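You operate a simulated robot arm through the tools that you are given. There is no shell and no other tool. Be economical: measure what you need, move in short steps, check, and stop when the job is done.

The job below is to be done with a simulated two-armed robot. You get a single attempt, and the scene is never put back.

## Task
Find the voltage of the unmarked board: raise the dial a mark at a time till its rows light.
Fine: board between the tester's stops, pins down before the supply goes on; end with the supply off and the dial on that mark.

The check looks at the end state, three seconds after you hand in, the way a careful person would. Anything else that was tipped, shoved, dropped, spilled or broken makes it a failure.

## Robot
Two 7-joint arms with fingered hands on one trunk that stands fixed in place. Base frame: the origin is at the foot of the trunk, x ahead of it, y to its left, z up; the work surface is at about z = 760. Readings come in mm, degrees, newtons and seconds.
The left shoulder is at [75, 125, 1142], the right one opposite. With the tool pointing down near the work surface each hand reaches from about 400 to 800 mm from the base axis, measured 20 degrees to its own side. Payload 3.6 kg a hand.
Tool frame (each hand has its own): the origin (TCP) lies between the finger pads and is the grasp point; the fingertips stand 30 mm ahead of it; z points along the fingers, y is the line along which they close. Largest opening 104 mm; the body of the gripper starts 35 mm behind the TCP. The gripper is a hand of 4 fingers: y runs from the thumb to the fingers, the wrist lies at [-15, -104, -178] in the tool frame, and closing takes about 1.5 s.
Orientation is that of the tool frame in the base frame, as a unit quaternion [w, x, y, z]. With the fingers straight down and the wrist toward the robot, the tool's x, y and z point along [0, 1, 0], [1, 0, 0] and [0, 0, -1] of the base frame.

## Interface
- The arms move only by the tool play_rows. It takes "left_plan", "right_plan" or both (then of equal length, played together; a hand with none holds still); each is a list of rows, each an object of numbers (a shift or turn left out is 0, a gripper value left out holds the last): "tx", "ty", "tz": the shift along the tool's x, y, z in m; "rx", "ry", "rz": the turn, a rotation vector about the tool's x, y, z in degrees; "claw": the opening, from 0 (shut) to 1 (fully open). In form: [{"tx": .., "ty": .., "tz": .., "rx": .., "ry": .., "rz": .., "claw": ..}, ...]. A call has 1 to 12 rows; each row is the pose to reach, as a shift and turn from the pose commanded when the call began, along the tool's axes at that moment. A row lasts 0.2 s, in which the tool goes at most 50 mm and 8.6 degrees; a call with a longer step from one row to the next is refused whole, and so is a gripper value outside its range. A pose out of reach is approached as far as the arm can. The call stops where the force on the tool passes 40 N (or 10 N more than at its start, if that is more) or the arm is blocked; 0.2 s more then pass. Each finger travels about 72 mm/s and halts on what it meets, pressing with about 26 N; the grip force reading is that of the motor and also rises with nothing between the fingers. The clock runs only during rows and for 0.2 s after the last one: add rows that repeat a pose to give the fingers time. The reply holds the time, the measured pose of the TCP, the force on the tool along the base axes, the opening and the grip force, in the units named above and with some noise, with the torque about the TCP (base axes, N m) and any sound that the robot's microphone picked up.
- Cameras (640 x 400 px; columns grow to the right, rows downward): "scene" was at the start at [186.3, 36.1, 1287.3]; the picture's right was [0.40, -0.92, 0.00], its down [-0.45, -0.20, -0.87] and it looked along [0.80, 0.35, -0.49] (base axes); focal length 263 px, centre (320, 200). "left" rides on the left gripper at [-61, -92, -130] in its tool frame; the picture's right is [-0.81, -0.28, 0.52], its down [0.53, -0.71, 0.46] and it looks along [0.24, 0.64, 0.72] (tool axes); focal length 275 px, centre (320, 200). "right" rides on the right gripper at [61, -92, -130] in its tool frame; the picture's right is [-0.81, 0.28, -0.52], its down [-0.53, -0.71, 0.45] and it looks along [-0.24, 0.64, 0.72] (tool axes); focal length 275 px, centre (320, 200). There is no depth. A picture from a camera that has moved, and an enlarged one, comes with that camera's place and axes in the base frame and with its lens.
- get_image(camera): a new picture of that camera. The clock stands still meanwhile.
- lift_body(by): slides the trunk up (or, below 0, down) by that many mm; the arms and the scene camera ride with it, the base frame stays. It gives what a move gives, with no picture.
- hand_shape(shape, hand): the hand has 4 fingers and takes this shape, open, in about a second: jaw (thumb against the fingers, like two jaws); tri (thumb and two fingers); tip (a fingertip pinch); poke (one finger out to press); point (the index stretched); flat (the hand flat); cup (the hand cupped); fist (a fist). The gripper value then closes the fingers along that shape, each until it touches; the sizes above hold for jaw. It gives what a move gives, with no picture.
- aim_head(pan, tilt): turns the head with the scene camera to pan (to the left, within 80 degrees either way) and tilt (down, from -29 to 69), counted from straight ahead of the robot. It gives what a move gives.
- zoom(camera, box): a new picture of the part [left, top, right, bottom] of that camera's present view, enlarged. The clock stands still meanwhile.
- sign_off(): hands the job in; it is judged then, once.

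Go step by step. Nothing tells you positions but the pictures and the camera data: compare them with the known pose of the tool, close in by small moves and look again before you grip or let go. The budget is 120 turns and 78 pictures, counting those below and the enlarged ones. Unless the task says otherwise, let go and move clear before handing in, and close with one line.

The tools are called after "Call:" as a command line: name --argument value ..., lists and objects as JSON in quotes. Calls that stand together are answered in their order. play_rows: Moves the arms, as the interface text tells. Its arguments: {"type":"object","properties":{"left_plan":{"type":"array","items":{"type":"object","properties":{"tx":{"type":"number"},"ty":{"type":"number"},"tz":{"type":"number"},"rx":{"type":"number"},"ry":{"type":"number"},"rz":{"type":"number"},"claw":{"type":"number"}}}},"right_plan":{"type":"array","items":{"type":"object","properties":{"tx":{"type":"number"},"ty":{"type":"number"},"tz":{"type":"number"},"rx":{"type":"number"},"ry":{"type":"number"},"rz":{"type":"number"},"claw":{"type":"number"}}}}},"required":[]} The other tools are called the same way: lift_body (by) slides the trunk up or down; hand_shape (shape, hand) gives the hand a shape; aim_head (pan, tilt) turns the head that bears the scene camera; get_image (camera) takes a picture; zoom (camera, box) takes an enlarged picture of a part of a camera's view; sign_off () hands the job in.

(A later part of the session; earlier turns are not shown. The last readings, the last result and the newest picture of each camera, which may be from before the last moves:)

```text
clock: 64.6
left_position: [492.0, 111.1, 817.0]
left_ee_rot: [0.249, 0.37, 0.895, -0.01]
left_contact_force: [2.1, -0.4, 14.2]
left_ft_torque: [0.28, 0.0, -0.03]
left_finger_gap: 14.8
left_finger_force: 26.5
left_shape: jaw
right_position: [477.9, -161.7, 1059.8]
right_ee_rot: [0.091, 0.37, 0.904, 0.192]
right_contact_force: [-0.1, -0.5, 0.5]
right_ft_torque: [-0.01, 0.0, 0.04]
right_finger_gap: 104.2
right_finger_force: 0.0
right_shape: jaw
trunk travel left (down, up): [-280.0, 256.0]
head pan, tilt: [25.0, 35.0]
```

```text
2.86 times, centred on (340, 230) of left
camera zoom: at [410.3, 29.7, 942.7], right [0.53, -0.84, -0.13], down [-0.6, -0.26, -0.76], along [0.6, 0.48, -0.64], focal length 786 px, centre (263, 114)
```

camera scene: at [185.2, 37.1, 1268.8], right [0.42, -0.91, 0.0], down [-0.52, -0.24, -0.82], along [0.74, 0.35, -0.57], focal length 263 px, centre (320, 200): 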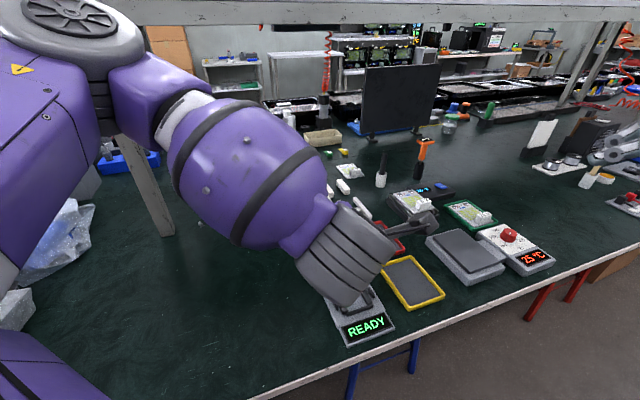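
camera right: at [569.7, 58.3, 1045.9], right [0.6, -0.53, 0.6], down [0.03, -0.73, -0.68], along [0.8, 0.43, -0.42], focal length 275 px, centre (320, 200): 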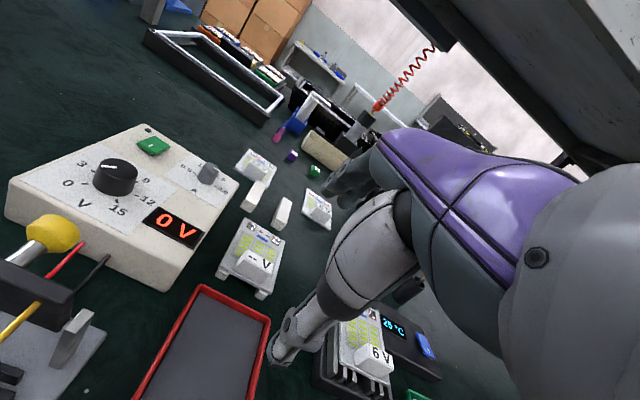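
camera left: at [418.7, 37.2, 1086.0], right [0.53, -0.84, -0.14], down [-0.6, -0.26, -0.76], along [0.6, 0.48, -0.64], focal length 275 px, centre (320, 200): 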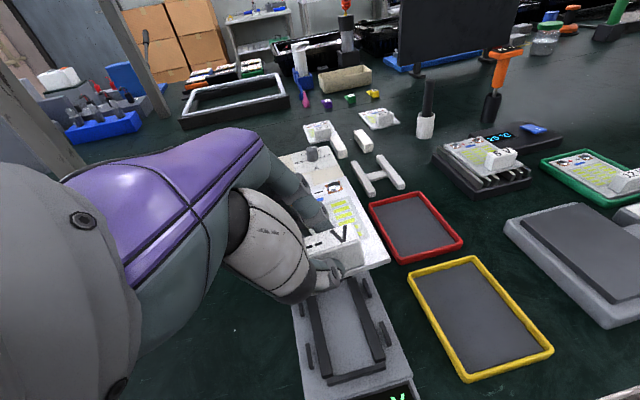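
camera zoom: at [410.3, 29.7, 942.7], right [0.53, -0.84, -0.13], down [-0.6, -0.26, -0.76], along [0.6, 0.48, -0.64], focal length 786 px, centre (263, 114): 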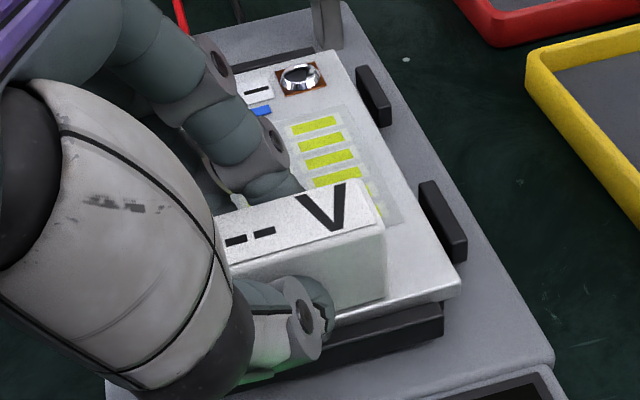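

It's at its lowest yet and looks seated. I'll open the fingers, rise clear and look.

Call:
play_rows --left_plan '[{"tx": -0.0008, "ty": 0.0003, "tz": -0.0015, "claw": 0.2}, {"tx": -0.0008, "ty": 0.0003, "tz": -0.0015, "claw": 0.35}, {"tx": -0.0008, "ty": 0.0003, "tz": -0.0015, "claw": 0.4}, {"tx": -0.009, "ty": 0.0033, "tz": -0.0176, "claw": 0.4}, {"tx": -0.018, "ty": 0.0067, "tz": -0.0352}, {"tx": -0.02, "ty": -0.03, "tz": -0.05}, {"tx": -0.02, "ty": -0.06, "tz": -0.08}, {"tx": -0.01, "ty": -0.08, "tz": -0.12}, {"tx": 0.02, "ty": -0.1, "tz": -0.15}, {"tx": 0.06, "ty": -0.1, "tz": -0.17}, {"tx": 0.1, "ty": -0.1, "tz": -0.19}]'

Call:
zoom --camera "right" --box '[60, 120, 220, 260]'

Call:
zoom --camera "scene" --box '[270, 180, 450, 360]'

```text
clock: 67.0
left_position: [451.6, 92.7, 915.5]
left_ee_rot: [0.246, 0.371, 0.895, -0.01]
left_contact_force: [0.3, -0.9, -0.3]
left_ft_torque: [-0.04, 0.01, -0.01]
left_finger_gap: 41.1
left_finger_force: 0.0
left_shape: jaw
left hand out of reach, approached as far as the arm can: row 7, 8, 9, 10, 11
right_position: [478.5, -161.6, 1059.2]
right_ee_rot: [0.092, 0.371, 0.904, 0.191]
right_contact_force: [0.4, -0.5, 0.2]
right_ft_torque: [0.02, 0.03, -0.01]
right_finger_gap: 103.9
right_finger_force: 0.1
right_shape: jaw
trunk travel left (down, up): [-280.0, 256.0]
head pan, tilt: [25.0, 35.0]
```

```text
2.86 times, centred on (140, 190) of right
camera zoom: at [336.1, -216.4, 1140.1], right [0.59, -0.54, 0.6], down [0.06, -0.71, -0.7], along [0.8, 0.45, -0.39], focal length 786 px, centre (834, 229)
```

zoom: 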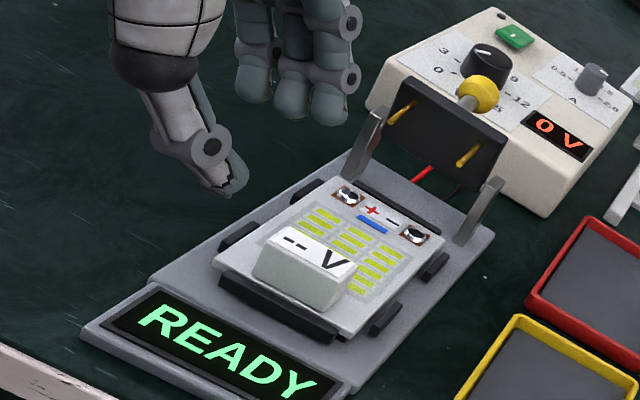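

```text
2.22 times, centred on (360, 270) of scene
camera zoom: at [203.8, 37.2, 1186.2], right [0.42, -0.91, 0.0], down [-0.52, -0.24, -0.82], along [0.74, 0.35, -0.57], focal length 584 px, centre (231, 44)
```

zoom: 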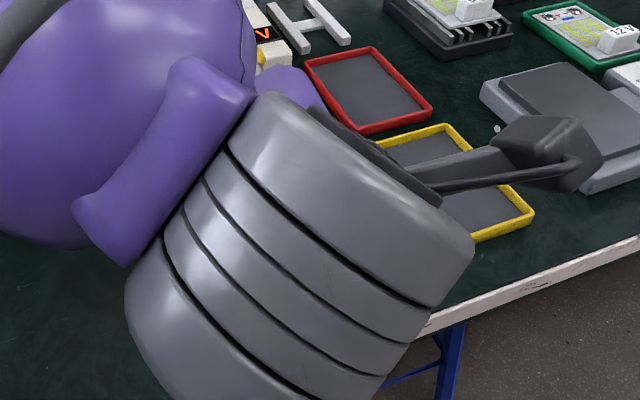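

Call:
zoom --camera "right" --box '[105, 160, 175, 210]'

```text
8.00 times, centred on (140, 185) of right
camera zoom: at [336.1, -216.4, 1140.1], right [0.59, -0.54, 0.6], down [0.06, -0.71, -0.7], along [0.8, 0.45, -0.39], focal length 2202 px, centre (1760, 320)
```

zoom: 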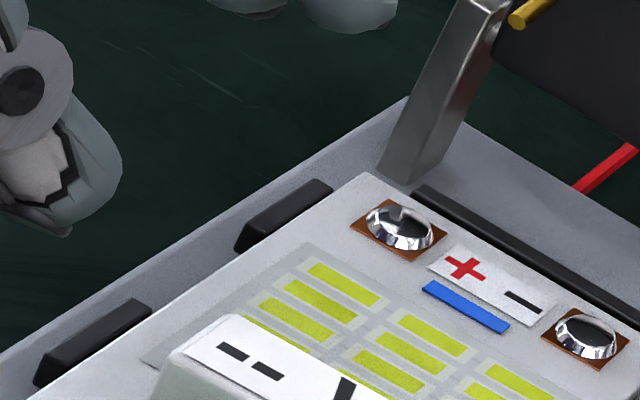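

Call:
zoom --camera "right" --box '[108, 195, 168, 245]'

```text
8.00 times, centred on (138, 220) of right
camera zoom: at [336.1, -216.4, 1140.1], right [0.59, -0.54, 0.6], down [0.06, -0.71, -0.7], along [0.8, 0.45, -0.39], focal length 2202 px, centre (1776, 40)
```

zoom: 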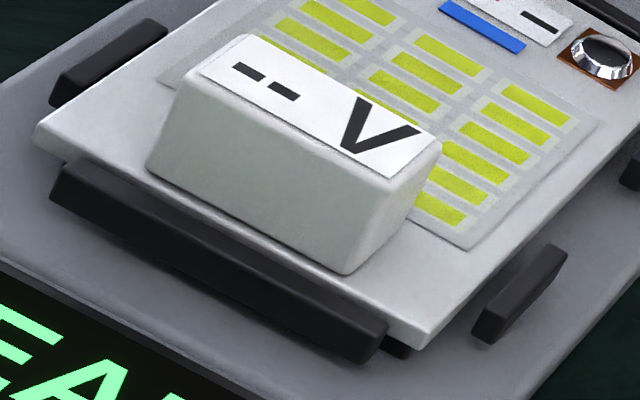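

The board looks about seated, and I want a clearer view. First I'll bring the left hand to a straight upright pose to the left of the tester; it's needed next for the lever.

Call:
play_rows --left_plan '[{"tx": -0.005, "ty": 0.015, "tz": -0.03, "rx": 2.5, "ry": 2.7, "rz": 5.6}, {"tx": 0.0, "ty": 0.035, "tz": -0.05, "rx": 5, "ry": 5.4, "rz": 11.1}, {"tx": 0.01, "ty": 0.06, "tz": -0.065, "rx": 7.5, "ry": 8, "rz": 16.7}, {"tx": 0.022, "ty": 0.09, "tz": -0.075, "rx": 10, "ry": 10.7, "rz": 22.2}, {"tx": 0.034, "ty": 0.12, "tz": -0.08, "rx": 12.5, "ry": 13.4, "rz": 27.8}, {"tx": 0.046, "ty": 0.15, "tz": -0.085, "rx": 15, "ry": 16, "rz": 33.4}, {"tx": 0.057, "ty": 0.175, "tz": -0.09, "rx": 17.6, "ry": 18.7, "rz": 39}, {"tx": 0.068, "ty": 0.197, "tz": -0.094, "rx": 20.1, "ry": 21.4, "rz": 44.5}, {"tx": 0.068, "ty": 0.197, "tz": -0.094, "rx": 20.1, "ry": 21.4, "rz": 44.5, "claw": 0.1}]'

Call:
zoom --camera "scene" --box '[270, 150, 430, 350]'

```text
clock: 69.0
left_position: [500.0, 297.1, 999.7]
left_ee_rot: [0.0, 0.709, 0.705, -0.001]
left_contact_force: [0.2, -0.2, -0.1]
left_ft_torque: [-0.02, -0.02, -0.01]
left_finger_gap: 10.5
left_finger_force: 0.0
left_shape: jaw
left hand out of reach, approached as far as the arm can: row 1, 2, 3
right_position: [477.7, -161.8, 1059.4]
right_ee_rot: [0.091, 0.371, 0.904, 0.191]
right_contact_force: [0.6, 0.9, 0.2]
right_ft_torque: [-0.01, 0.0, 0.0]
right_finger_gap: 103.9
right_finger_force: 0.0
right_shape: jaw
trunk travel left (down, up): [-280.0, 256.0]
head pan, tilt: [25.0, 35.0]
```

```text
2.00 times, centred on (350, 250) of scene
camera zoom: at [203.7, 37.1, 1186.2], right [0.42, -0.91, 0.0], down [-0.52, -0.24, -0.82], along [0.74, 0.35, -0.57], focal length 526 px, centre (260, 100)
```

zoom: 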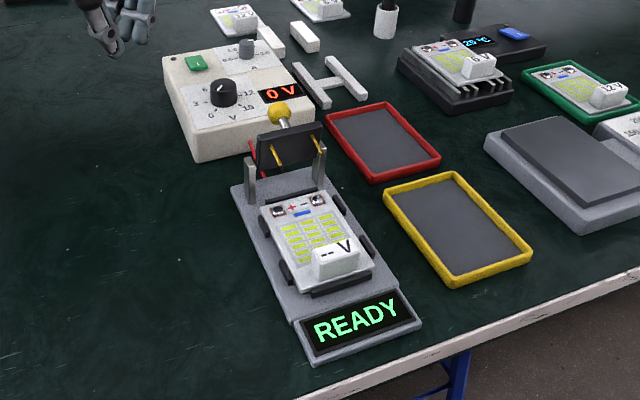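

Call:
zoom --camera "scene" --box '[308, 200, 384, 302]'

```text
3.92 times, centred on (346, 251) of scene
camera zoom: at [203.7, 37.1, 1186.2], right [0.42, -0.91, 0.0], down [-0.52, -0.24, -0.82], along [0.74, 0.35, -0.57], focal length 1031 px, centre (218, 0)
```

zoom: 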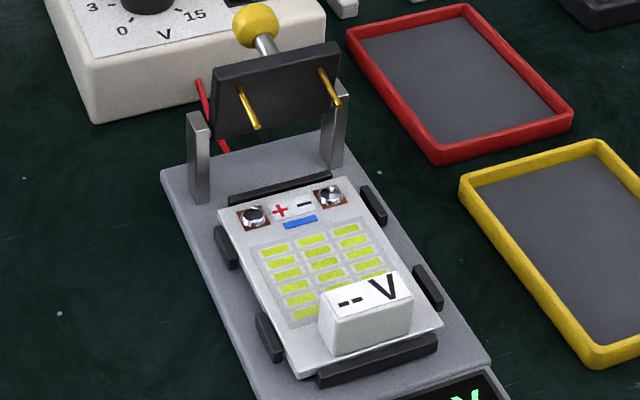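

The scene view shows the near edge still sitting on the near bar, while the far end is down against a clear gap. I'll use the closed right hand, which aligns naturally at 45°, to nudge the tab forward until the near edge drops in.

Call:
play_rows --right_plan '[{"tx": 0.0275, "ty": 0.011, "tz": 0.028, "claw": 0.0}, {"tx": 0.055, "ty": 0.022, "tz": 0.056, "claw": 0.0}, {"tx": 0.0825, "ty": 0.0335, "tz": 0.084}, {"tx": 0.11, "ty": 0.045, "tz": 0.112}, {"tx": 0.1375, "ty": 0.056, "tz": 0.14}, {"tx": 0.165, "ty": 0.067, "tz": 0.168}, {"tx": 0.165, "ty": 0.067, "tz": 0.168}]'

Call:
get_image --camera "right"

```text
clock: 70.6
left_position: [499.1, 297.5, 1000.3]
left_ee_rot: [0.001, 0.71, 0.705, -0.001]
left_contact_force: [-0.4, -0.1, 0.7]
left_ft_torque: [0.0, -0.01, -0.03]
left_finger_gap: 10.6
left_finger_force: 0.0
left_shape: jaw
right_position: [457.2, 44.9, 930.2]
right_ee_rot: [0.09, 0.371, 0.904, 0.191]
right_contact_force: [0.1, 0.4, -0.2]
right_ft_torque: [0.02, 0.0, -0.01]
right_finger_gap: 0.0
right_finger_force: 25.7
right_shape: jaw
trunk travel left (down, up): [-280.0, 256.0]
head pan, tilt: [25.0, 35.0]
```

```text
19 pictures are left
camera right: at [315.3, -10.2, 1012.0], right [0.59, -0.54, 0.6], down [0.06, -0.71, -0.7], along [0.8, 0.45, -0.39], focal length 275 px, centre (320, 200)
```

right: 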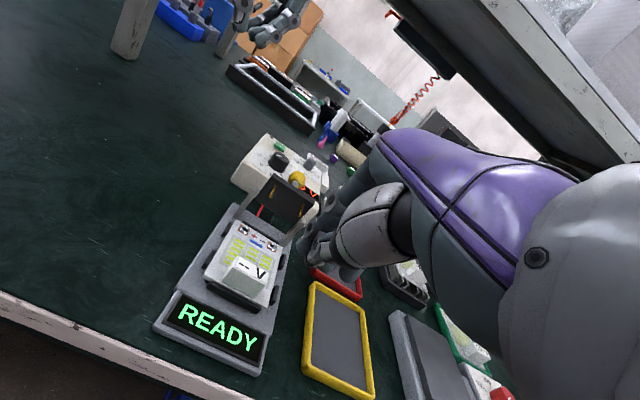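

Call:
play_rows --right_plan '[{"tx": 0.003, "ty": -0.007, "tz": 0.035}, {"tx": 0.006, "ty": -0.014, "tz": 0.07}, {"tx": 0.0087, "ty": -0.0203, "tz": 0.1047}, {"tx": 0.0087, "ty": -0.0203, "tz": 0.1047}]'

Call:
play_rows --right_plan '[{"ty": 0.0046, "tz": 0.0021}, {"ty": 0.0091, "tz": 0.0041}, {"ty": 0.0118, "tz": 0.0054}, {"ty": 0.0137, "tz": 0.0062}, {"ty": 0.0137, "tz": 0.0062}]'

Call:
zoom --camera "scene" --box '[300, 200, 400, 310]'

```text
clock: 71.6
left_position: [498.5, 298.1, 1000.1]
left_ee_rot: [0.0, 0.709, 0.705, -0.001]
left_contact_force: [-0.5, 0.0, 0.5]
left_ft_torque: [-0.01, 0.0, 0.0]
left_finger_gap: 10.6
left_finger_force: 0.2
left_shape: jaw
right_position: [468.4, 65.3, 825.2]
right_ee_rot: [0.09, 0.371, 0.904, 0.192]
right_contact_force: [0.4, 0.4, 0.6]
right_ft_torque: [-0.01, -0.01, -0.02]
right_finger_gap: 0.0
right_finger_force: 25.7
right_shape: jaw
trunk travel left (down, up): [-280.0, 256.0]
head pan, tilt: [25.0, 35.0]
```

```text
clock: 72.8
left_position: [498.9, 298.2, 999.8]
left_ee_rot: [0.001, 0.709, 0.705, -0.001]
left_contact_force: [0.3, -0.3, -0.6]
left_ft_torque: [0.0, 0.01, -0.01]
left_finger_gap: 10.7
left_finger_force: 0.0
left_shape: jaw
right_position: [479.6, 77.4, 826.7]
right_ee_rot: [0.09, 0.372, 0.904, 0.191]
right_contact_force: [0.3, 0.0, -0.2]
right_ft_torque: [-0.02, -0.03, 0.0]
right_finger_gap: 0.0
right_finger_force: 26.3
right_shape: jaw
trunk travel left (down, up): [-280.0, 256.0]
head pan, tilt: [25.0, 35.0]
```

```text
3.64 times, centred on (350, 255) of scene
camera zoom: at [203.7, 37.2, 1186.2], right [0.42, -0.91, 0.0], down [-0.52, -0.24, -0.82], along [0.74, 0.35, -0.57], focal length 956 px, centre (211, 0)
```

zoom: 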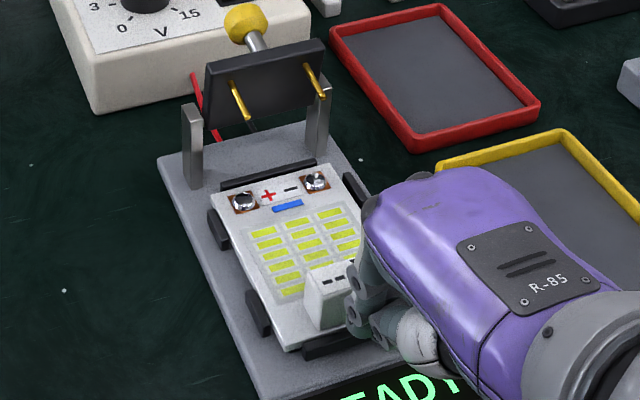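

Call:
play_rows --right_plan '[{"ty": 0.0014, "tz": 0.0006}, {"ty": 0.0027, "tz": 0.0012}, {"ty": 0.0041, "tz": 0.0019}, {"ty": 0.0055, "tz": 0.0025}]'

```text
clock: 73.8
left_position: [499.7, 295.6, 999.6]
left_ee_rot: [-0.001, 0.71, 0.705, -0.001]
left_contact_force: [1.1, 0.0, 0.0]
left_ft_torque: [0.01, 0.01, -0.04]
left_finger_gap: 10.6
left_finger_force: 0.0
left_shape: jaw
right_position: [482.2, 81.3, 826.5]
right_ee_rot: [0.091, 0.37, 0.904, 0.191]
right_contact_force: [0.5, -0.7, -0.8]
right_ft_torque: [0.01, 0.01, -0.03]
right_finger_gap: 0.3
right_finger_force: 26.0
right_shape: jaw
trunk travel left (down, up): [-280.0, 256.0]
head pan, tilt: [25.0, 35.0]
```

Call:
play_rows --right_plan '[{"ty": 0.0014, "tz": 0.0006}, {"ty": 0.0027, "tz": 0.0012}, {"ty": 0.0041, "tz": 0.0019}]'

Call:
zoom --camera "scene" --box '[300, 200, 400, 310]'

```text
clock: 74.6
left_position: [499.8, 297.9, 998.5]
left_ee_rot: [0.0, 0.709, 0.705, -0.002]
left_contact_force: [-0.8, -0.5, 0.0]
left_ft_torque: [0.01, 0.02, 0.0]
left_finger_gap: 11.1
left_finger_force: 0.1
left_shape: jaw
right_position: [486.5, 84.7, 826.7]
right_ee_rot: [0.091, 0.371, 0.904, 0.191]
right_contact_force: [0.2, 0.4, 0.6]
right_ft_torque: [-0.01, -0.02, 0.01]
right_finger_gap: 0.2
right_finger_force: 26.2
right_shape: jaw
trunk travel left (down, up): [-280.0, 256.0]
head pan, tilt: [25.0, 35.0]
```

```text
3.64 times, centred on (350, 255) of scene
camera zoom: at [203.7, 37.2, 1186.2], right [0.42, -0.91, 0.0], down [-0.52, -0.24, -0.82], along [0.74, 0.35, -0.57], focal length 956 px, centre (211, 0)
```

zoom: 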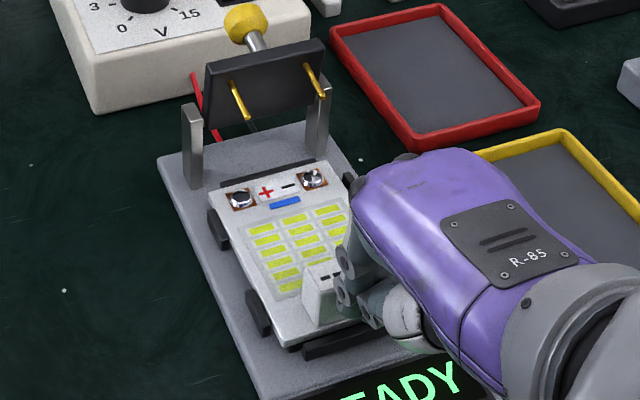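

The board is sliding forward easily with almost no force. I'll continue by small steps until the far stop resists.

Call:
play_rows --right_plan '[{"ty": 0.0009, "tz": 0.0004}, {"ty": 0.0018, "tz": 0.0008}, {"ty": 0.0018, "tz": 0.0008}]'

Call:
play_rows --right_plan '[{"ty": 0.0009, "tz": 0.0004}, {"ty": 0.0009, "tz": 0.0004}]'

Call:
zoom --camera "scene" --box '[308, 210, 384, 302]'

```text
clock: 75.4
left_position: [499.4, 296.3, 999.1]
left_ee_rot: [0.001, 0.709, 0.705, -0.001]
left_contact_force: [0.0, -0.1, 0.1]
left_ft_torque: [-0.02, -0.02, 0.03]
left_finger_gap: 10.7
left_finger_force: 0.0
left_shape: jaw
right_position: [488.4, 86.9, 826.7]
right_ee_rot: [0.091, 0.371, 0.904, 0.191]
right_contact_force: [-6.2, -3.8, 1.2]
right_ft_torque: [-0.06, 0.07, 0.01]
right_finger_gap: 0.2
right_finger_force: 26.1
right_shape: jaw
trunk travel left (down, up): [-280.0, 256.0]
head pan, tilt: [25.0, 35.0]
```

```text
clock: 76.0
left_position: [499.8, 296.5, 1000.8]
left_ee_rot: [0.0, 0.709, 0.705, -0.001]
left_contact_force: [0.8, 0.0, -0.4]
left_ft_torque: [0.01, 0.0, -0.03]
left_finger_gap: 10.9
left_finger_force: 0.1
left_shape: jaw
right_position: [488.0, 86.4, 827.3]
right_ee_rot: [0.091, 0.37, 0.904, 0.191]
right_contact_force: [-7.0, -5.2, 2.0]
right_ft_torque: [-0.05, 0.1, 0.03]
right_finger_gap: 0.1
right_finger_force: 25.8
right_shape: jaw
trunk travel left (down, up): [-280.0, 256.0]
head pan, tilt: [25.0, 35.0]
```

```text
4.35 times, centred on (346, 256) of scene
camera zoom: at [202.9, 36.7, 1186.3], right [0.42, -0.91, 0.0], down [-0.52, -0.24, -0.82], along [0.74, 0.35, -0.57], focal length 1143 px, centre (207, -44)
```

zoom: 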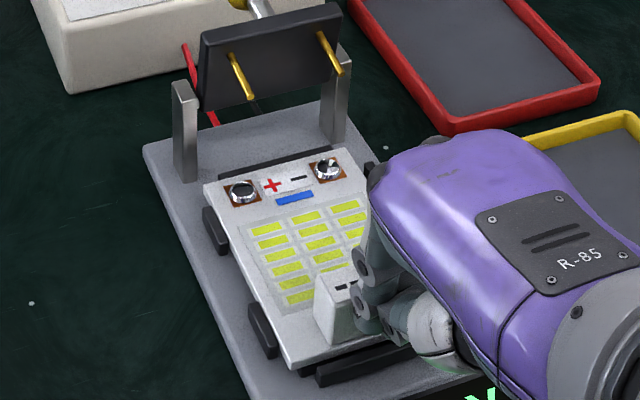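

The board met the far stop (about 8 N), so it should now be in the slot. I'll retract the right hand, raise it, and carry it over behind the lever knob, taking a picture there.

Call:
play_rows --right_plan '[{"ty": -0.0091, "tz": -0.0041}, {"ty": -0.0182, "tz": -0.0083}, {"tx": -0.001, "ty": 0.0004, "tz": -0.0493}, {"tx": -0.002, "ty": 0.019, "tz": -0.0902}, {"tx": -0.003, "ty": 0.0367, "tz": -0.1293}, {"tx": -0.003, "ty": 0.075, "tz": -0.1119}, {"tx": -0.003, "ty": 0.1132, "tz": -0.0946}, {"tx": -0.003, "ty": 0.1506, "tz": -0.0776}, {"tx": -0.003, "ty": 0.187, "tz": -0.0611}, {"tx": -0.003, "ty": 0.2226, "tz": -0.045}, {"tx": -0.003, "ty": 0.2226, "tz": -0.045}]'

Call:
zoom --camera "scene" --box '[290, 180, 390, 305]'

```text
clock: 78.4
left_position: [499.5, 296.0, 1000.1]
left_ee_rot: [0.0, 0.71, 0.704, -0.001]
left_contact_force: [-0.2, 0.9, -0.3]
left_ft_torque: [0.01, 0.02, 0.06]
left_finger_gap: 10.7
left_finger_force: 0.0
left_shape: jaw
right_position: [617.6, 218.1, 958.5]
right_ee_rot: [0.09, 0.371, 0.904, 0.191]
right_contact_force: [-0.2, -0.3, -2.6]
right_ft_torque: [0.01, 0.02, 0.04]
right_finger_gap: 0.0
right_finger_force: 25.2
right_shape: jaw
trunk travel left (down, up): [-280.0, 256.0]
head pan, tilt: [25.0, 35.0]
```

```text
3.20 times, centred on (340, 242) of scene
camera zoom: at [203.7, 37.0, 1186.2], right [0.42, -0.91, 0.0], down [-0.52, -0.24, -0.82], along [0.74, 0.35, -0.57], focal length 841 px, centre (256, 64)
```

zoom: 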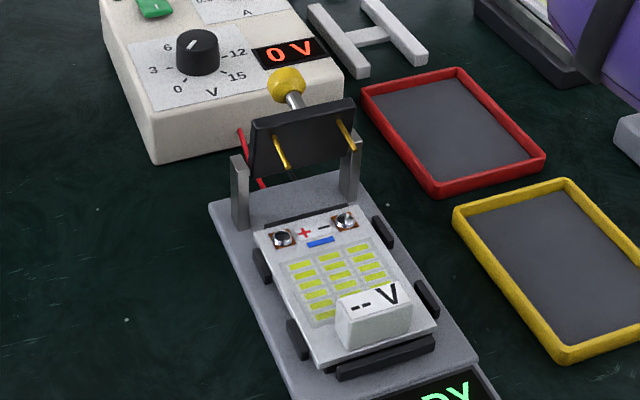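

The board is now seated in the slot with the near bar visible clear of its edge. Next I'll lower the closed right fingers behind the yellow knob and pull it over toward the near side.

Call:
play_rows --right_plan '[{"tx": 0.0009, "ty": -0.0165, "tz": 0.0364}, {"tx": 0.0017, "ty": -0.0306, "tz": 0.0673}, {"tx": 0.0017, "ty": -0.036, "tz": 0.0649}, {"tx": 0.0017, "ty": -0.0415, "tz": 0.0624}, {"tx": 0.0017, "ty": -0.0455, "tz": 0.059}, {"tx": 0.0017, "ty": -0.0494, "tz": 0.0555}, {"tx": 0.0017, "ty": -0.0564, "tz": 0.0468}, {"tx": 0.0017, "ty": -0.0639, "tz": 0.0391}, {"tx": 0.0017, "ty": -0.0726, "tz": 0.034}]'

Call:
zoom --camera "scene" --box '[280, 160, 400, 305]'

```text
clock: 80.4
left_position: [498.9, 297.3, 999.4]
left_ee_rot: [0.0, 0.71, 0.704, -0.001]
left_contact_force: [0.7, 0.6, -0.1]
left_ft_torque: [-0.02, -0.01, -0.04]
left_finger_gap: 10.7
left_finger_force: 0.1
left_shape: jaw
right_position: [581.8, 181.9, 898.2]
right_ee_rot: [0.09, 0.371, 0.904, 0.192]
right_contact_force: [0.2, -0.2, 0.8]
right_ft_torque: [0.0, -0.03, 0.01]
right_finger_gap: 0.0
right_finger_force: 26.3
right_shape: jaw
trunk travel left (down, up): [-280.0, 256.0]
head pan, tilt: [25.0, 35.0]
```

```text
2.76 times, centred on (340, 232) of scene
camera zoom: at [203.7, 37.1, 1186.2], right [0.42, -0.91, 0.0], down [-0.52, -0.24, -0.82], along [0.74, 0.35, -0.57], focal length 725 px, centre (265, 110)
```

zoom: 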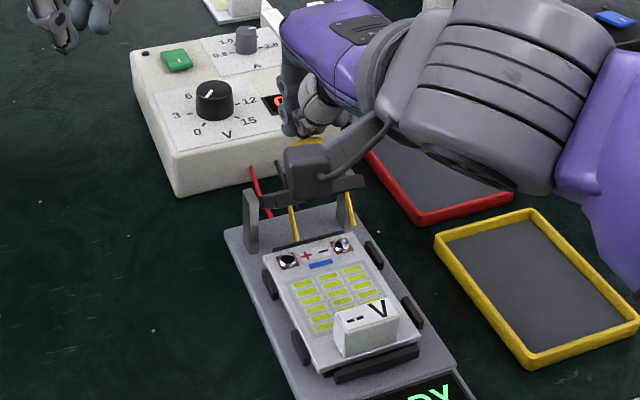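

The lever is swinging over, with the pins now heading down to the pads. I'll continue along the arc.

Call:
play_rows --right_plan '[{"ty": -0.0048, "tz": -0.0016}, {"ty": -0.0095, "tz": -0.0032}, {"ty": -0.0138, "tz": -0.0035}, {"ty": -0.0181, "tz": -0.0038}, {"ty": -0.023, "tz": -0.0027}, {"ty": -0.0278, "tz": -0.0016}, {"ty": -0.0322, "tz": 0.0008}, {"ty": -0.0366, "tz": 0.0032}]'

Call:
zoom --camera "scene" --box '[280, 160, 400, 305]'

```text
clock: 82.2
left_position: [500.6, 297.6, 999.1]
left_ee_rot: [-0.001, 0.71, 0.704, -0.001]
left_contact_force: [-0.9, 0.1, 0.3]
left_ft_torque: [-0.02, -0.04, -0.01]
left_finger_gap: 10.5
left_finger_force: 0.0
left_shape: jaw
right_position: [558.7, 158.6, 881.5]
right_ee_rot: [0.091, 0.371, 0.904, 0.193]
right_contact_force: [1.4, 1.2, 5.4]
right_ft_torque: [0.08, -0.04, 0.04]
right_finger_gap: 0.0
right_finger_force: 26.3
right_shape: jaw
trunk travel left (down, up): [-280.0, 256.0]
head pan, tilt: [25.0, 35.0]
```

```text
2.76 times, centred on (340, 232) of scene
camera zoom: at [203.5, 37.2, 1186.3], right [0.42, -0.91, 0.0], down [-0.52, -0.24, -0.82], along [0.74, 0.35, -0.57], focal length 725 px, centre (265, 110)
```

zoom: 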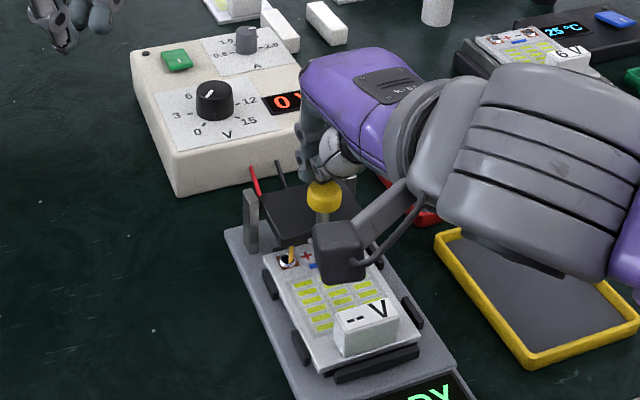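

The plate is horizontal and the left pin sits on its pad. I'll press a little more to be sure, then retract upward.

Call:
play_rows --right_plan '[{"ty": -0.0014, "tz": 0.0023}, {"ty": -0.0028, "tz": 0.0045}, {"ty": -0.0042, "tz": 0.0067}, {"ty": -0.0042, "tz": 0.0067}]'

```text
clock: 83.2
left_position: [497.4, 296.6, 1001.1]
left_ee_rot: [0.001, 0.71, 0.704, -0.001]
left_contact_force: [0.6, -0.1, -0.2]
left_ft_torque: [0.03, -0.04, 0.02]
left_finger_gap: 10.3
left_finger_force: 0.0
left_shape: jaw
right_position: [557.3, 158.5, 876.7]
right_ee_rot: [0.092, 0.37, 0.904, 0.196]
right_contact_force: [-0.9, 2.9, 28.2]
right_ft_torque: [0.3, -0.33, 0.06]
right_finger_gap: 0.0
right_finger_force: 26.1
right_shape: jaw
trunk travel left (down, up): [-280.0, 256.0]
head pan, tilt: [25.0, 35.0]
```

Call:
play_rows --right_plan '[{"tx": -0.001, "ty": 0.0185, "tz": -0.041}, {"tx": -0.002, "ty": 0.0413, "tz": -0.085}, {"tx": -0.027, "ty": 0.009, "tz": -0.113}, {"tx": -0.051, "ty": -0.023, "tz": -0.14}, {"tx": -0.075, "ty": -0.055, "tz": -0.168}, {"tx": -0.1, "ty": -0.087, "tz": -0.195}, {"tx": -0.124, "ty": -0.119, "tz": -0.223}, {"tx": -0.148, "ty": -0.15, "tz": -0.25}, {"tx": -0.172, "ty": -0.182, "tz": -0.278}]'

Call:
zoom --camera "scene" --box '[280, 150, 400, 270]'

```text
clock: 85.2
left_position: [500.0, 297.6, 999.4]
left_ee_rot: [0.001, 0.71, 0.705, 0.0]
left_contact_force: [1.0, -0.9, -1.0]
left_ft_torque: [0.05, 0.0, 0.02]
left_finger_gap: 10.9
left_finger_force: 0.0
left_shape: jaw
right_position: [480.5, -161.3, 1052.8]
right_ee_rot: [0.091, 0.37, 0.905, 0.191]
right_contact_force: [-0.3, -0.6, 0.5]
right_ft_torque: [0.02, -0.02, -0.01]
right_finger_gap: 0.0
right_finger_force: 25.7
right_shape: jaw
trunk travel left (down, up): [-280.0, 256.0]
head pan, tilt: [25.0, 35.0]
```

```text
3.33 times, centred on (340, 210) of scene
camera zoom: at [203.3, 36.8, 1186.3], right [0.42, -0.91, 0.0], down [-0.52, -0.24, -0.82], along [0.74, 0.35, -0.57], focal length 876 px, centre (253, 167)
```

zoom: 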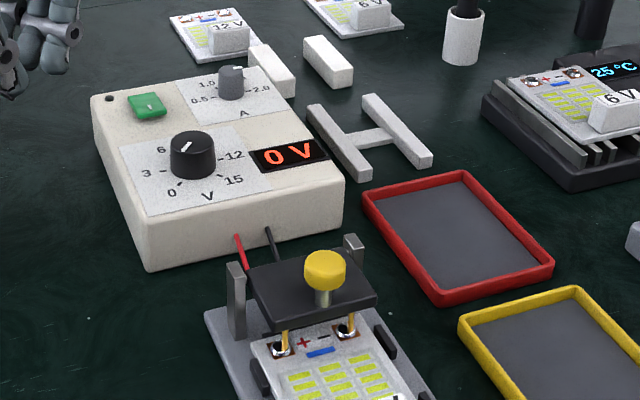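

Pins are down on both pads and the dial pointer is at 0. The button is at about (710, 371, 828) and the dial at about (657, 299). I'll bring the closed left hand above the green button with a slight forward tilt.

Call:
play_rows --left_plan '[{"tx": 0.012, "ty": 0.034, "tz": 0.018, "rx": -2.5, "claw": 0}, {"tx": 0.024, "ty": 0.068, "tz": 0.036, "rx": -5, "claw": 0}, {"tx": 0.037, "ty": 0.101, "tz": 0.055, "rx": -7.5, "claw": 0}, {"tx": 0.049, "ty": 0.135, "tz": 0.073, "rx": -10, "claw": 0}, {"tx": 0.061, "ty": 0.169, "tz": 0.092, "rx": -12.5, "claw": 0}, {"tx": 0.074, "ty": 0.202, "tz": 0.11, "rx": -15, "claw": 0}, {"tx": 0.074, "ty": 0.202, "tz": 0.11, "rx": -15, "claw": 0}]'

Call:
zoom --camera "scene" --box '[250, 110, 370, 210]'

```text
clock: 86.8
left_position: [702.7, 370.9, 886.9]
left_ee_rot: [0.093, 0.703, 0.699, 0.091]
left_contact_force: [0.6, 0.0, -0.4]
left_ft_torque: [0.02, -0.02, 0.02]
left_finger_gap: 0.0
left_finger_force: 26.7
left_shape: jaw
right_position: [481.6, -161.9, 1053.5]
right_ee_rot: [0.09, 0.37, 0.904, 0.191]
right_contact_force: [-0.5, 0.9, 0.8]
right_ft_torque: [0.0, 0.03, 0.0]
right_finger_gap: 0.0
right_finger_force: 25.6
right_shape: jaw
trunk travel left (down, up): [-280.0, 256.0]
head pan, tilt: [25.0, 35.0]
```

```text
4.00 times, centred on (310, 160) of scene
camera zoom: at [203.5, 37.1, 1186.3], right [0.42, -0.91, 0.0], down [-0.52, -0.24, -0.82], along [0.74, 0.35, -0.57], focal length 1052 px, centre (360, 360)
```

zoom: 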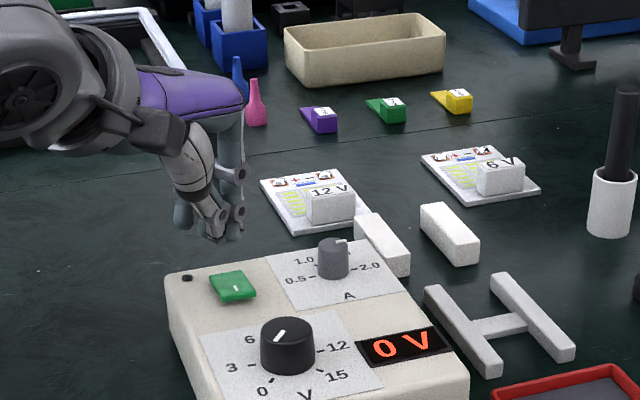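

Call:
play_rows --left_plan '[{"ty": -0.0031, "tz": 0.0116}, {"ty": -0.0057, "tz": 0.0213}, {"ty": -0.0065, "tz": 0.0242}, {"ty": -0.0073, "tz": 0.027}, {"ty": -0.0078, "tz": 0.029}, {"ty": -0.0083, "tz": 0.0309}]'

```text
clock: 88.2
left_position: [701.2, 369.3, 856.9]
left_ee_rot: [0.092, 0.703, 0.699, 0.092]
left_contact_force: [0.3, 0.2, -0.1]
left_ft_torque: [-0.03, -0.03, 0.0]
left_finger_gap: 0.0
left_finger_force: 26.2
left_shape: jaw
right_position: [480.8, -161.3, 1052.9]
right_ee_rot: [0.091, 0.371, 0.904, 0.191]
right_contact_force: [-1.1, 0.2, 1.0]
right_ft_torque: [-0.02, 0.02, -0.03]
right_finger_gap: 0.1
right_finger_force: 25.7
right_shape: jaw
trunk travel left (down, up): [-280.0, 256.0]
head pan, tilt: [25.0, 35.0]
```

No contact yet; I'll continue down in 1.5 mm steps.

Call:
play_rows --left_plan '[{"ty": -0.0004, "tz": 0.0015}, {"ty": -0.0008, "tz": 0.003}, {"ty": -0.0012, "tz": 0.0045}, {"ty": -0.0016, "tz": 0.006}]'

```text
clock: 89.2
left_position: [700.4, 370.4, 850.5]
left_ee_rot: [0.093, 0.703, 0.699, 0.092]
left_contact_force: [-0.2, 0.1, 0.3]
left_ft_torque: [-0.01, 0.01, 0.0]
left_finger_gap: 0.3
left_finger_force: 25.6
left_shape: jaw
right_position: [480.8, -162.1, 1053.9]
right_ee_rot: [0.091, 0.371, 0.904, 0.191]
right_contact_force: [-0.9, -0.6, -0.6]
right_ft_torque: [-0.03, 0.01, -0.02]
right_finger_gap: 0.0
right_finger_force: 26.2
right_shape: jaw
trunk travel left (down, up): [-280.0, 256.0]
head pan, tilt: [25.0, 35.0]
```

Call:
zoom --camera "scene" --box '[275, 140, 345, 195]'

```text
7.27 times, centred on (310, 168) of scene
camera zoom: at [203.7, 37.1, 1186.2], right [0.42, -0.91, 0.0], down [-0.52, -0.24, -0.82], along [0.74, 0.35, -0.57], focal length 1912 px, centre (393, 436)
```

zoom: 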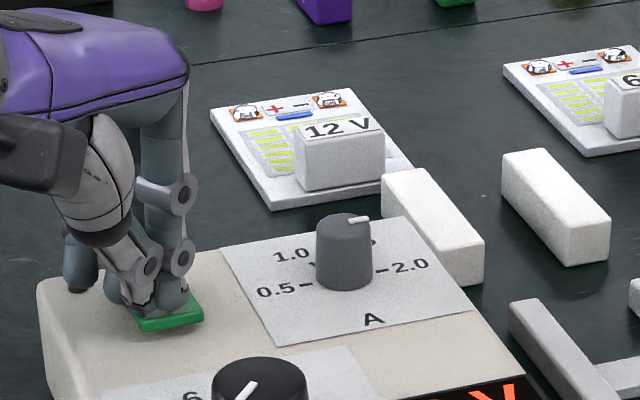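

The fingertips are right over the button. I'll press on down.

Call:
play_rows --left_plan '[{"ty": -0.0004, "tz": 0.0015}, {"ty": -0.0008, "tz": 0.003}, {"ty": -0.0012, "tz": 0.0045}, {"ty": -0.0016, "tz": 0.006}]'

```text
clock: 90.2
left_position: [700.9, 370.3, 848.8]
left_ee_rot: [0.094, 0.703, 0.699, 0.092]
left_contact_force: [2.1, 2.7, 10.7]
left_ft_torque: [0.14, -0.13, -0.02]
left_finger_gap: 0.0
left_finger_force: 26.2
left_shape: jaw
right_position: [479.7, -160.2, 1053.4]
right_ee_rot: [0.091, 0.371, 0.904, 0.192]
right_contact_force: [0.0, 0.6, 0.6]
right_ft_torque: [-0.01, -0.03, 0.02]
right_finger_gap: 0.1
right_finger_force: 25.9
right_shape: jaw
trunk travel left (down, up): [-280.0, 256.0]
head pan, tilt: [25.0, 35.0]
```

Call:
play_rows --left_plan '[{"ty": -0.0005, "tz": 0.002}, {"ty": -0.001, "tz": 0.004}, {"ty": -0.001, "tz": 0.004}]'

Call:
play_rows --left_plan '[{"ty": 0.005, "tz": -0.0193}, {"ty": 0.0104, "tz": -0.0386}, {"ty": 0.0104, "tz": -0.0386}]'

Call:
zoom --camera "scene" --box '[275, 140, 375, 220]'

```text
clock: 91.0
left_position: [700.5, 369.2, 847.1]
left_ee_rot: [0.096, 0.704, 0.698, 0.094]
left_contact_force: [-1.3, 4.8, 31.9]
left_ft_torque: [0.3, -0.17, 0.03]
left_finger_gap: 0.0
left_finger_force: 25.9
left_shape: jaw
right_position: [477.3, -162.1, 1054.9]
right_ee_rot: [0.093, 0.371, 0.904, 0.192]
right_contact_force: [0.0, -0.9, -1.1]
right_ft_torque: [-0.04, 0.01, -0.01]
right_finger_gap: 0.1
right_finger_force: 25.8
right_shape: jaw
trunk travel left (down, up): [-280.0, 256.0]
head pan, tilt: [25.0, 35.0]
```

```text
clock: 91.8
left_position: [700.3, 369.5, 879.3]
left_ee_rot: [0.092, 0.704, 0.698, 0.09]
left_contact_force: [-0.7, 0.4, 0.4]
left_ft_torque: [0.06, 0.04, 0.0]
left_finger_gap: 0.0
left_finger_force: 25.5
left_shape: jaw
right_position: [480.6, -160.9, 1052.8]
right_ee_rot: [0.091, 0.371, 0.904, 0.191]
right_contact_force: [0.0, 0.9, 0.2]
right_ft_torque: [-0.01, 0.01, 0.0]
right_finger_gap: 0.2
right_finger_force: 25.4
right_shape: jaw
trunk travel left (down, up): [-280.0, 256.0]
head pan, tilt: [25.0, 35.0]
```

```text
5.00 times, centred on (325, 180) of scene
camera zoom: at [203.8, 37.2, 1186.1], right [0.42, -0.91, 0.0], down [-0.52, -0.24, -0.82], along [0.74, 0.35, -0.57], focal length 1315 px, centre (295, 300)
```

zoom: 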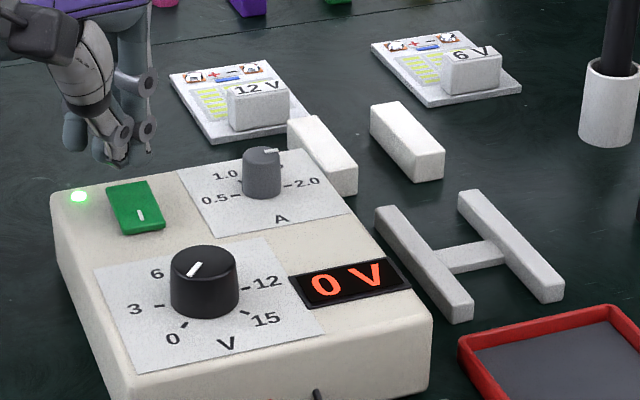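

The supply LED is lit, the display reads 0 V and the dial is at 0. Tick geometry gives the dial centre (657, 299), top z 845 and 54° per mark. I'll move over the dial upright at +27° heading with the jaw open.

Call:
play_rows --left_plan '[{"tx": -0.005, "ty": 0.0, "tz": -0.03, "rx": 3.7, "ry": 0.9, "rz": -6.7}, {"tx": -0.03, "ty": -0.012, "tz": -0.0315, "rx": 7.4, "ry": 1.75, "rz": -13.4, "claw": 0.6}, {"tx": -0.055, "ty": -0.026, "tz": -0.0315, "rx": 11.1, "ry": 2.6, "rz": -20.2, "claw": 0.6}, {"tx": -0.0705, "ty": -0.036, "tz": -0.0315, "rx": 14.8, "ry": 3.5, "rz": -26.9, "claw": 0.6}, {"tx": -0.0705, "ty": -0.036, "tz": -0.0315, "rx": 14.8, "ry": 3.5, "rz": -26.9, "claw": 0.6}]'

```text
clock: 93.0
left_position: [655.6, 298.9, 902.8]
left_ee_rot: [0.0, 0.524, 0.852, -0.001]
left_contact_force: [0.8, 0.7, 0.4]
left_ft_torque: [0.0, 0.03, 0.0]
left_finger_gap: 61.8
left_finger_force: 0.0
left_shape: jaw
right_position: [481.0, -160.6, 1053.5]
right_ee_rot: [0.09, 0.371, 0.904, 0.192]
right_contact_force: [0.2, 0.4, -0.2]
right_ft_torque: [0.01, -0.02, 0.0]
right_finger_gap: 0.1
right_finger_force: 26.4
right_shape: jaw
trunk travel left (down, up): [-280.0, 256.0]
head pan, tilt: [25.0, 35.0]
```

Call:
play_rows --left_plan '[{"tx": 0.0, "ty": 0.001, "tz": 0.02}, {"ty": 0.001, "tz": 0.04}, {"ty": 0.001, "tz": 0.047}, {"ty": 0.001, "tz": 0.047}]'

Call:
zoom --camera "scene" --box '[275, 140, 375, 220]'

```text
clock: 94.0
left_position: [657.8, 299.7, 855.6]
left_ee_rot: [-0.001, 0.525, 0.851, -0.002]
left_contact_force: [-0.1, -0.5, 0.0]
left_ft_torque: [-0.02, 0.01, 0.04]
left_finger_gap: 62.2
left_finger_force: 0.1
left_shape: jaw
right_position: [481.0, -160.6, 1052.7]
right_ee_rot: [0.09, 0.371, 0.904, 0.192]
right_contact_force: [0.1, -1.2, 0.4]
right_ft_torque: [-0.03, -0.03, 0.0]
right_finger_gap: 0.0
right_finger_force: 25.9
right_shape: jaw
trunk travel left (down, up): [-280.0, 256.0]
head pan, tilt: [25.0, 35.0]
```

```text
5.00 times, centred on (325, 180) of scene
camera zoom: at [203.7, 37.2, 1186.2], right [0.42, -0.91, 0.0], down [-0.52, -0.24, -0.82], along [0.74, 0.35, -0.57], focal length 1315 px, centre (295, 300)
```

zoom: 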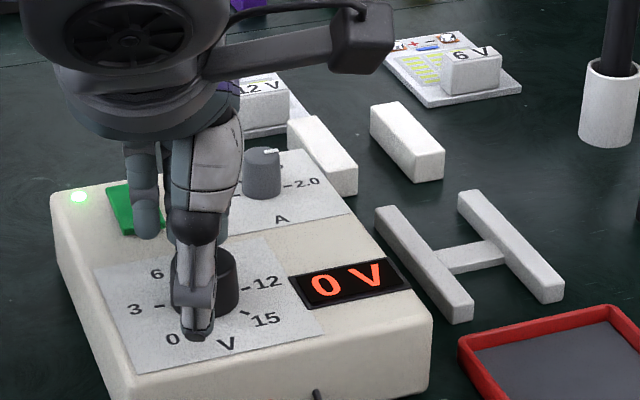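

The jaw straddles the dial. I'll grip it and turn 54° clockwise to the first mark.

Call:
play_rows --left_plan '[{"claw": 0.3}, {"claw": 0.2}, {"claw": 0.1}, {"claw": 0.0}, {"claw": 0.0}]'

Call:
play_rows --left_plan '[{"rz": 7.7}, {"rz": 15.4}, {"rz": 23.1}, {"rz": 30.9}, {"rz": 38.6}, {"rz": 46.3}, {"rz": 54}, {"rz": 54}]'

Call:
zoom --camera "scene" --box '[265, 140, 395, 310]'

```text
clock: 95.2
left_position: [656.2, 299.9, 855.0]
left_ee_rot: [0.0, 0.525, 0.851, -0.002]
left_contact_force: [4.3, 3.0, 1.5]
left_ft_torque: [0.15, -0.22, -0.04]
left_finger_gap: 25.9
left_finger_force: 26.5
left_shape: jaw
right_position: [482.3, -159.6, 1052.9]
right_ee_rot: [0.091, 0.371, 0.904, 0.191]
right_contact_force: [-0.5, -0.5, -0.5]
right_ft_torque: [0.02, 0.02, 0.0]
right_finger_gap: 0.1
right_finger_force: 26.6
right_shape: jaw
trunk travel left (down, up): [-280.0, 256.0]
head pan, tilt: [25.0, 35.0]
```

```text
clock: 97.0
left_position: [658.7, 301.5, 854.1]
left_ee_rot: [0.001, 0.854, 0.521, 0.0]
left_contact_force: [2.8, 12.2, 6.0]
left_ft_torque: [0.23, -0.08, 0.11]
left_finger_gap: 25.1
left_finger_force: 26.3
left_shape: jaw
right_position: [481.0, -160.4, 1053.2]
right_ee_rot: [0.091, 0.371, 0.904, 0.191]
right_contact_force: [-0.3, -1.0, 0.2]
right_ft_torque: [-0.02, 0.01, 0.01]
right_finger_gap: 0.0
right_finger_force: 25.5
right_shape: jaw
trunk travel left (down, up): [-280.0, 256.0]
head pan, tilt: [25.0, 35.0]
```

```text
2.35 times, centred on (330, 225) of scene
camera zoom: at [203.6, 38.2, 1186.2], right [0.42, -0.91, 0.0], down [-0.52, -0.24, -0.82], along [0.74, 0.35, -0.57], focal length 619 px, centre (296, 141)
```

zoom: 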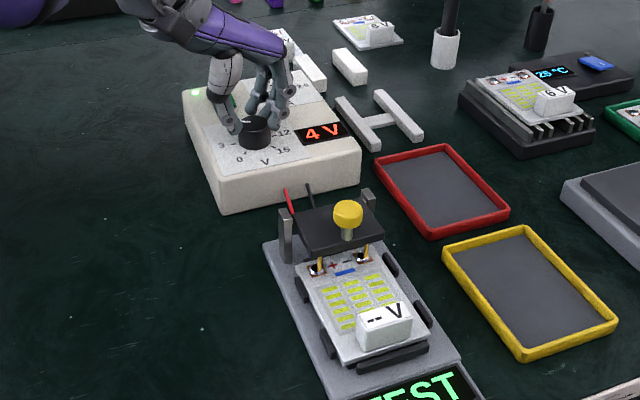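

The display shows 4 V and the tester says TEST; no rows are lit. I'll release, lift, turn back and check where the pointer really sits.

Call:
play_rows --left_plan '[{"claw": 0.4}, {"claw": 0.6}, {"claw": 0.6}, {"tz": -0.02}, {"tz": -0.045}, {"tz": -0.045, "rz": -7.7}, {"tz": -0.045, "rz": -15.4, "ty": -0.01}, {"tz": -0.045, "rz": -23.1, "ty": -0.04}, {"tz": -0.045, "rz": -30.9, "ty": -0.07}, {"tz": -0.045, "rz": -38.6, "ty": -0.09}, {"tz": -0.045, "rz": -46.3, "ty": -0.09}, {"tz": -0.045, "rz": -54, "ty": -0.09}]'

Call:
zoom --camera "scene" --box '[275, 150, 375, 280]'

```text
clock: 99.6
left_position: [579.0, 342.9, 899.6]
left_ee_rot: [0.0, 0.523, 0.852, -0.002]
left_contact_force: [-0.3, 0.6, -0.2]
left_ft_torque: [-0.01, 0.01, 0.02]
left_finger_gap: 62.1
left_finger_force: 0.0
left_shape: jaw
right_position: [481.1, -161.5, 1053.1]
right_ee_rot: [0.091, 0.37, 0.904, 0.191]
right_contact_force: [0.2, 0.4, -0.3]
right_ft_torque: [0.01, -0.01, -0.02]
right_finger_gap: 0.0
right_finger_force: 26.1
right_shape: jaw
trunk travel left (down, up): [-280.0, 256.0]
head pan, tilt: [25.0, 35.0]
```

```text
3.08 times, centred on (325, 215) of scene
camera zoom: at [203.7, 37.1, 1186.2], right [0.42, -0.91, 0.0], down [-0.52, -0.24, -0.82], along [0.74, 0.35, -0.57], focal length 809 px, centre (305, 154)
```

zoom: 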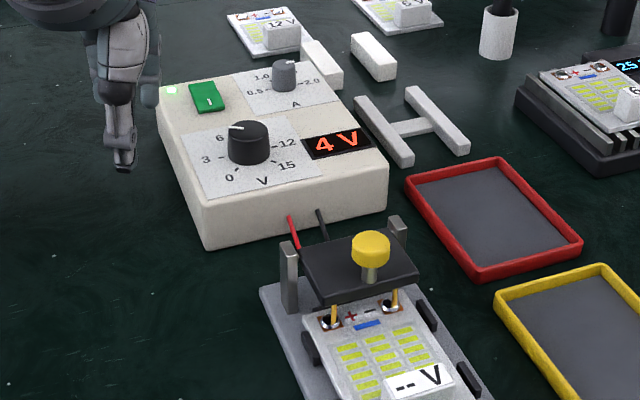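

The pointer sits about 65° round, at roughly 3.6 V, with no detents and no rows lit. I'll regrip and turn about 37° to bring it to 6 V, then release and look.

Call:
play_rows --left_plan '[{"tx": -0.0372, "ty": 0.0252}, {"tx": -0.0743, "ty": 0.0503}, {"tx": -0.0743, "ty": 0.0503}, {"tx": -0.0743, "ty": 0.0503, "tz": 0.025}, {"tx": -0.0743, "ty": 0.0503, "tz": 0.0445}, {"tx": -0.0743, "ty": 0.0503, "tz": 0.0445}, {"tx": -0.0743, "ty": 0.0503, "tz": 0.0445, "claw": 0.3}, {"tx": -0.0743, "ty": 0.0503, "tz": 0.0445, "claw": 0.1}, {"tx": -0.0743, "ty": 0.0503, "tz": 0.0445, "claw": 0.0}, {"tx": -0.0743, "ty": 0.0503, "tz": 0.0445, "claw": 0.0}]'

Call:
play_rows --left_plan '[{"rz": 0}, {"rz": 7.4}, {"rz": 14.8}, {"rz": 22.2}, {"rz": 29.6}, {"rz": 37}, {"rz": 37}, {"rz": 37}]'

Call:
play_rows --left_plan '[{"claw": 0.4}, {"claw": 0.6}, {"claw": 0.6}, {"tz": -0.02}, {"tz": -0.045}, {"tz": -0.045, "rz": -7.4, "ty": -0.005}, {"tz": -0.045, "rz": -14.8, "ty": -0.03}, {"tz": -0.045, "rz": -22.2, "ty": -0.06}, {"tz": -0.045, "rz": -29.6, "ty": -0.09}, {"tz": -0.045, "rz": -37, "ty": -0.09}]'

Call:
zoom --camera "scene" --box '[275, 150, 375, 280]'

```text
clock: 101.8
left_position: [658.0, 299.0, 856.5]
left_ee_rot: [0.0, 0.525, 0.851, -0.002]
left_contact_force: [10.7, 6.9, 6.5]
left_ft_torque: [0.21, -0.45, 0.03]
left_finger_gap: 21.6
left_finger_force: 25.8
left_shape: jaw
right_position: [480.8, -161.0, 1052.5]
right_ee_rot: [0.091, 0.371, 0.904, 0.191]
right_contact_force: [0.3, -1.0, 0.3]
right_ft_torque: [-0.01, -0.01, 0.01]
right_finger_gap: 0.0
right_finger_force: 26.4
right_shape: jaw
trunk travel left (down, up): [-280.0, 256.0]
head pan, tilt: [25.0, 35.0]
```

```text
clock: 103.6
left_position: [656.7, 298.8, 855.1]
left_ee_rot: [0.001, 0.768, 0.64, -0.001]
left_contact_force: [10.2, 10.8, 9.7]
left_ft_torque: [0.3, -0.42, 0.08]
left_finger_gap: 22.7
left_finger_force: 25.7
left_shape: jaw
right_position: [482.0, -160.4, 1052.8]
right_ee_rot: [0.091, 0.371, 0.904, 0.191]
right_contact_force: [0.1, 0.3, 0.4]
right_ft_torque: [-0.03, -0.03, -0.02]
right_finger_gap: 0.1
right_finger_force: 25.9
right_shape: jaw
trunk travel left (down, up): [-280.0, 256.0]
head pan, tilt: [25.0, 35.0]
```

```text
clock: 105.8
left_position: [569.2, 314.5, 899.9]
left_ee_rot: [-0.001, 0.524, 0.852, -0.001]
left_contact_force: [0.8, 0.2, -0.3]
left_ft_torque: [0.0, 0.02, 0.0]
left_finger_gap: 62.2
left_finger_force: 0.0
left_shape: jaw
right_position: [481.5, -161.1, 1052.9]
right_ee_rot: [0.091, 0.371, 0.904, 0.192]
right_contact_force: [-0.7, -0.6, -0.7]
right_ft_torque: [-0.02, 0.0, -0.06]
right_finger_gap: 0.0
right_finger_force: 25.9
right_shape: jaw
trunk travel left (down, up): [-280.0, 256.0]
head pan, tilt: [25.0, 35.0]
```

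```text
3.08 times, centred on (325, 215) of scene
camera zoom: at [204.0, 36.9, 1186.1], right [0.42, -0.91, 0.0], down [-0.52, -0.24, -0.82], along [0.74, 0.35, -0.57], focal length 809 px, centre (305, 154)
```

zoom: 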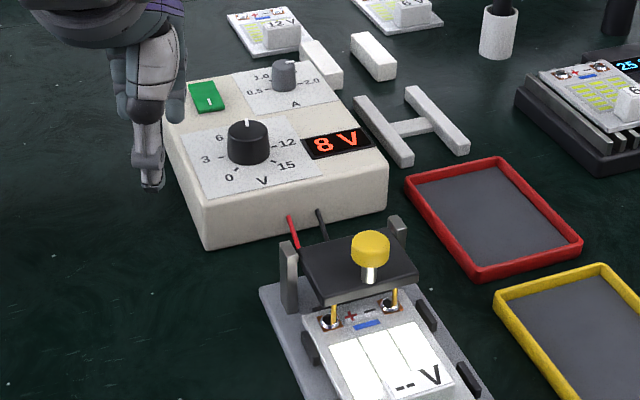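

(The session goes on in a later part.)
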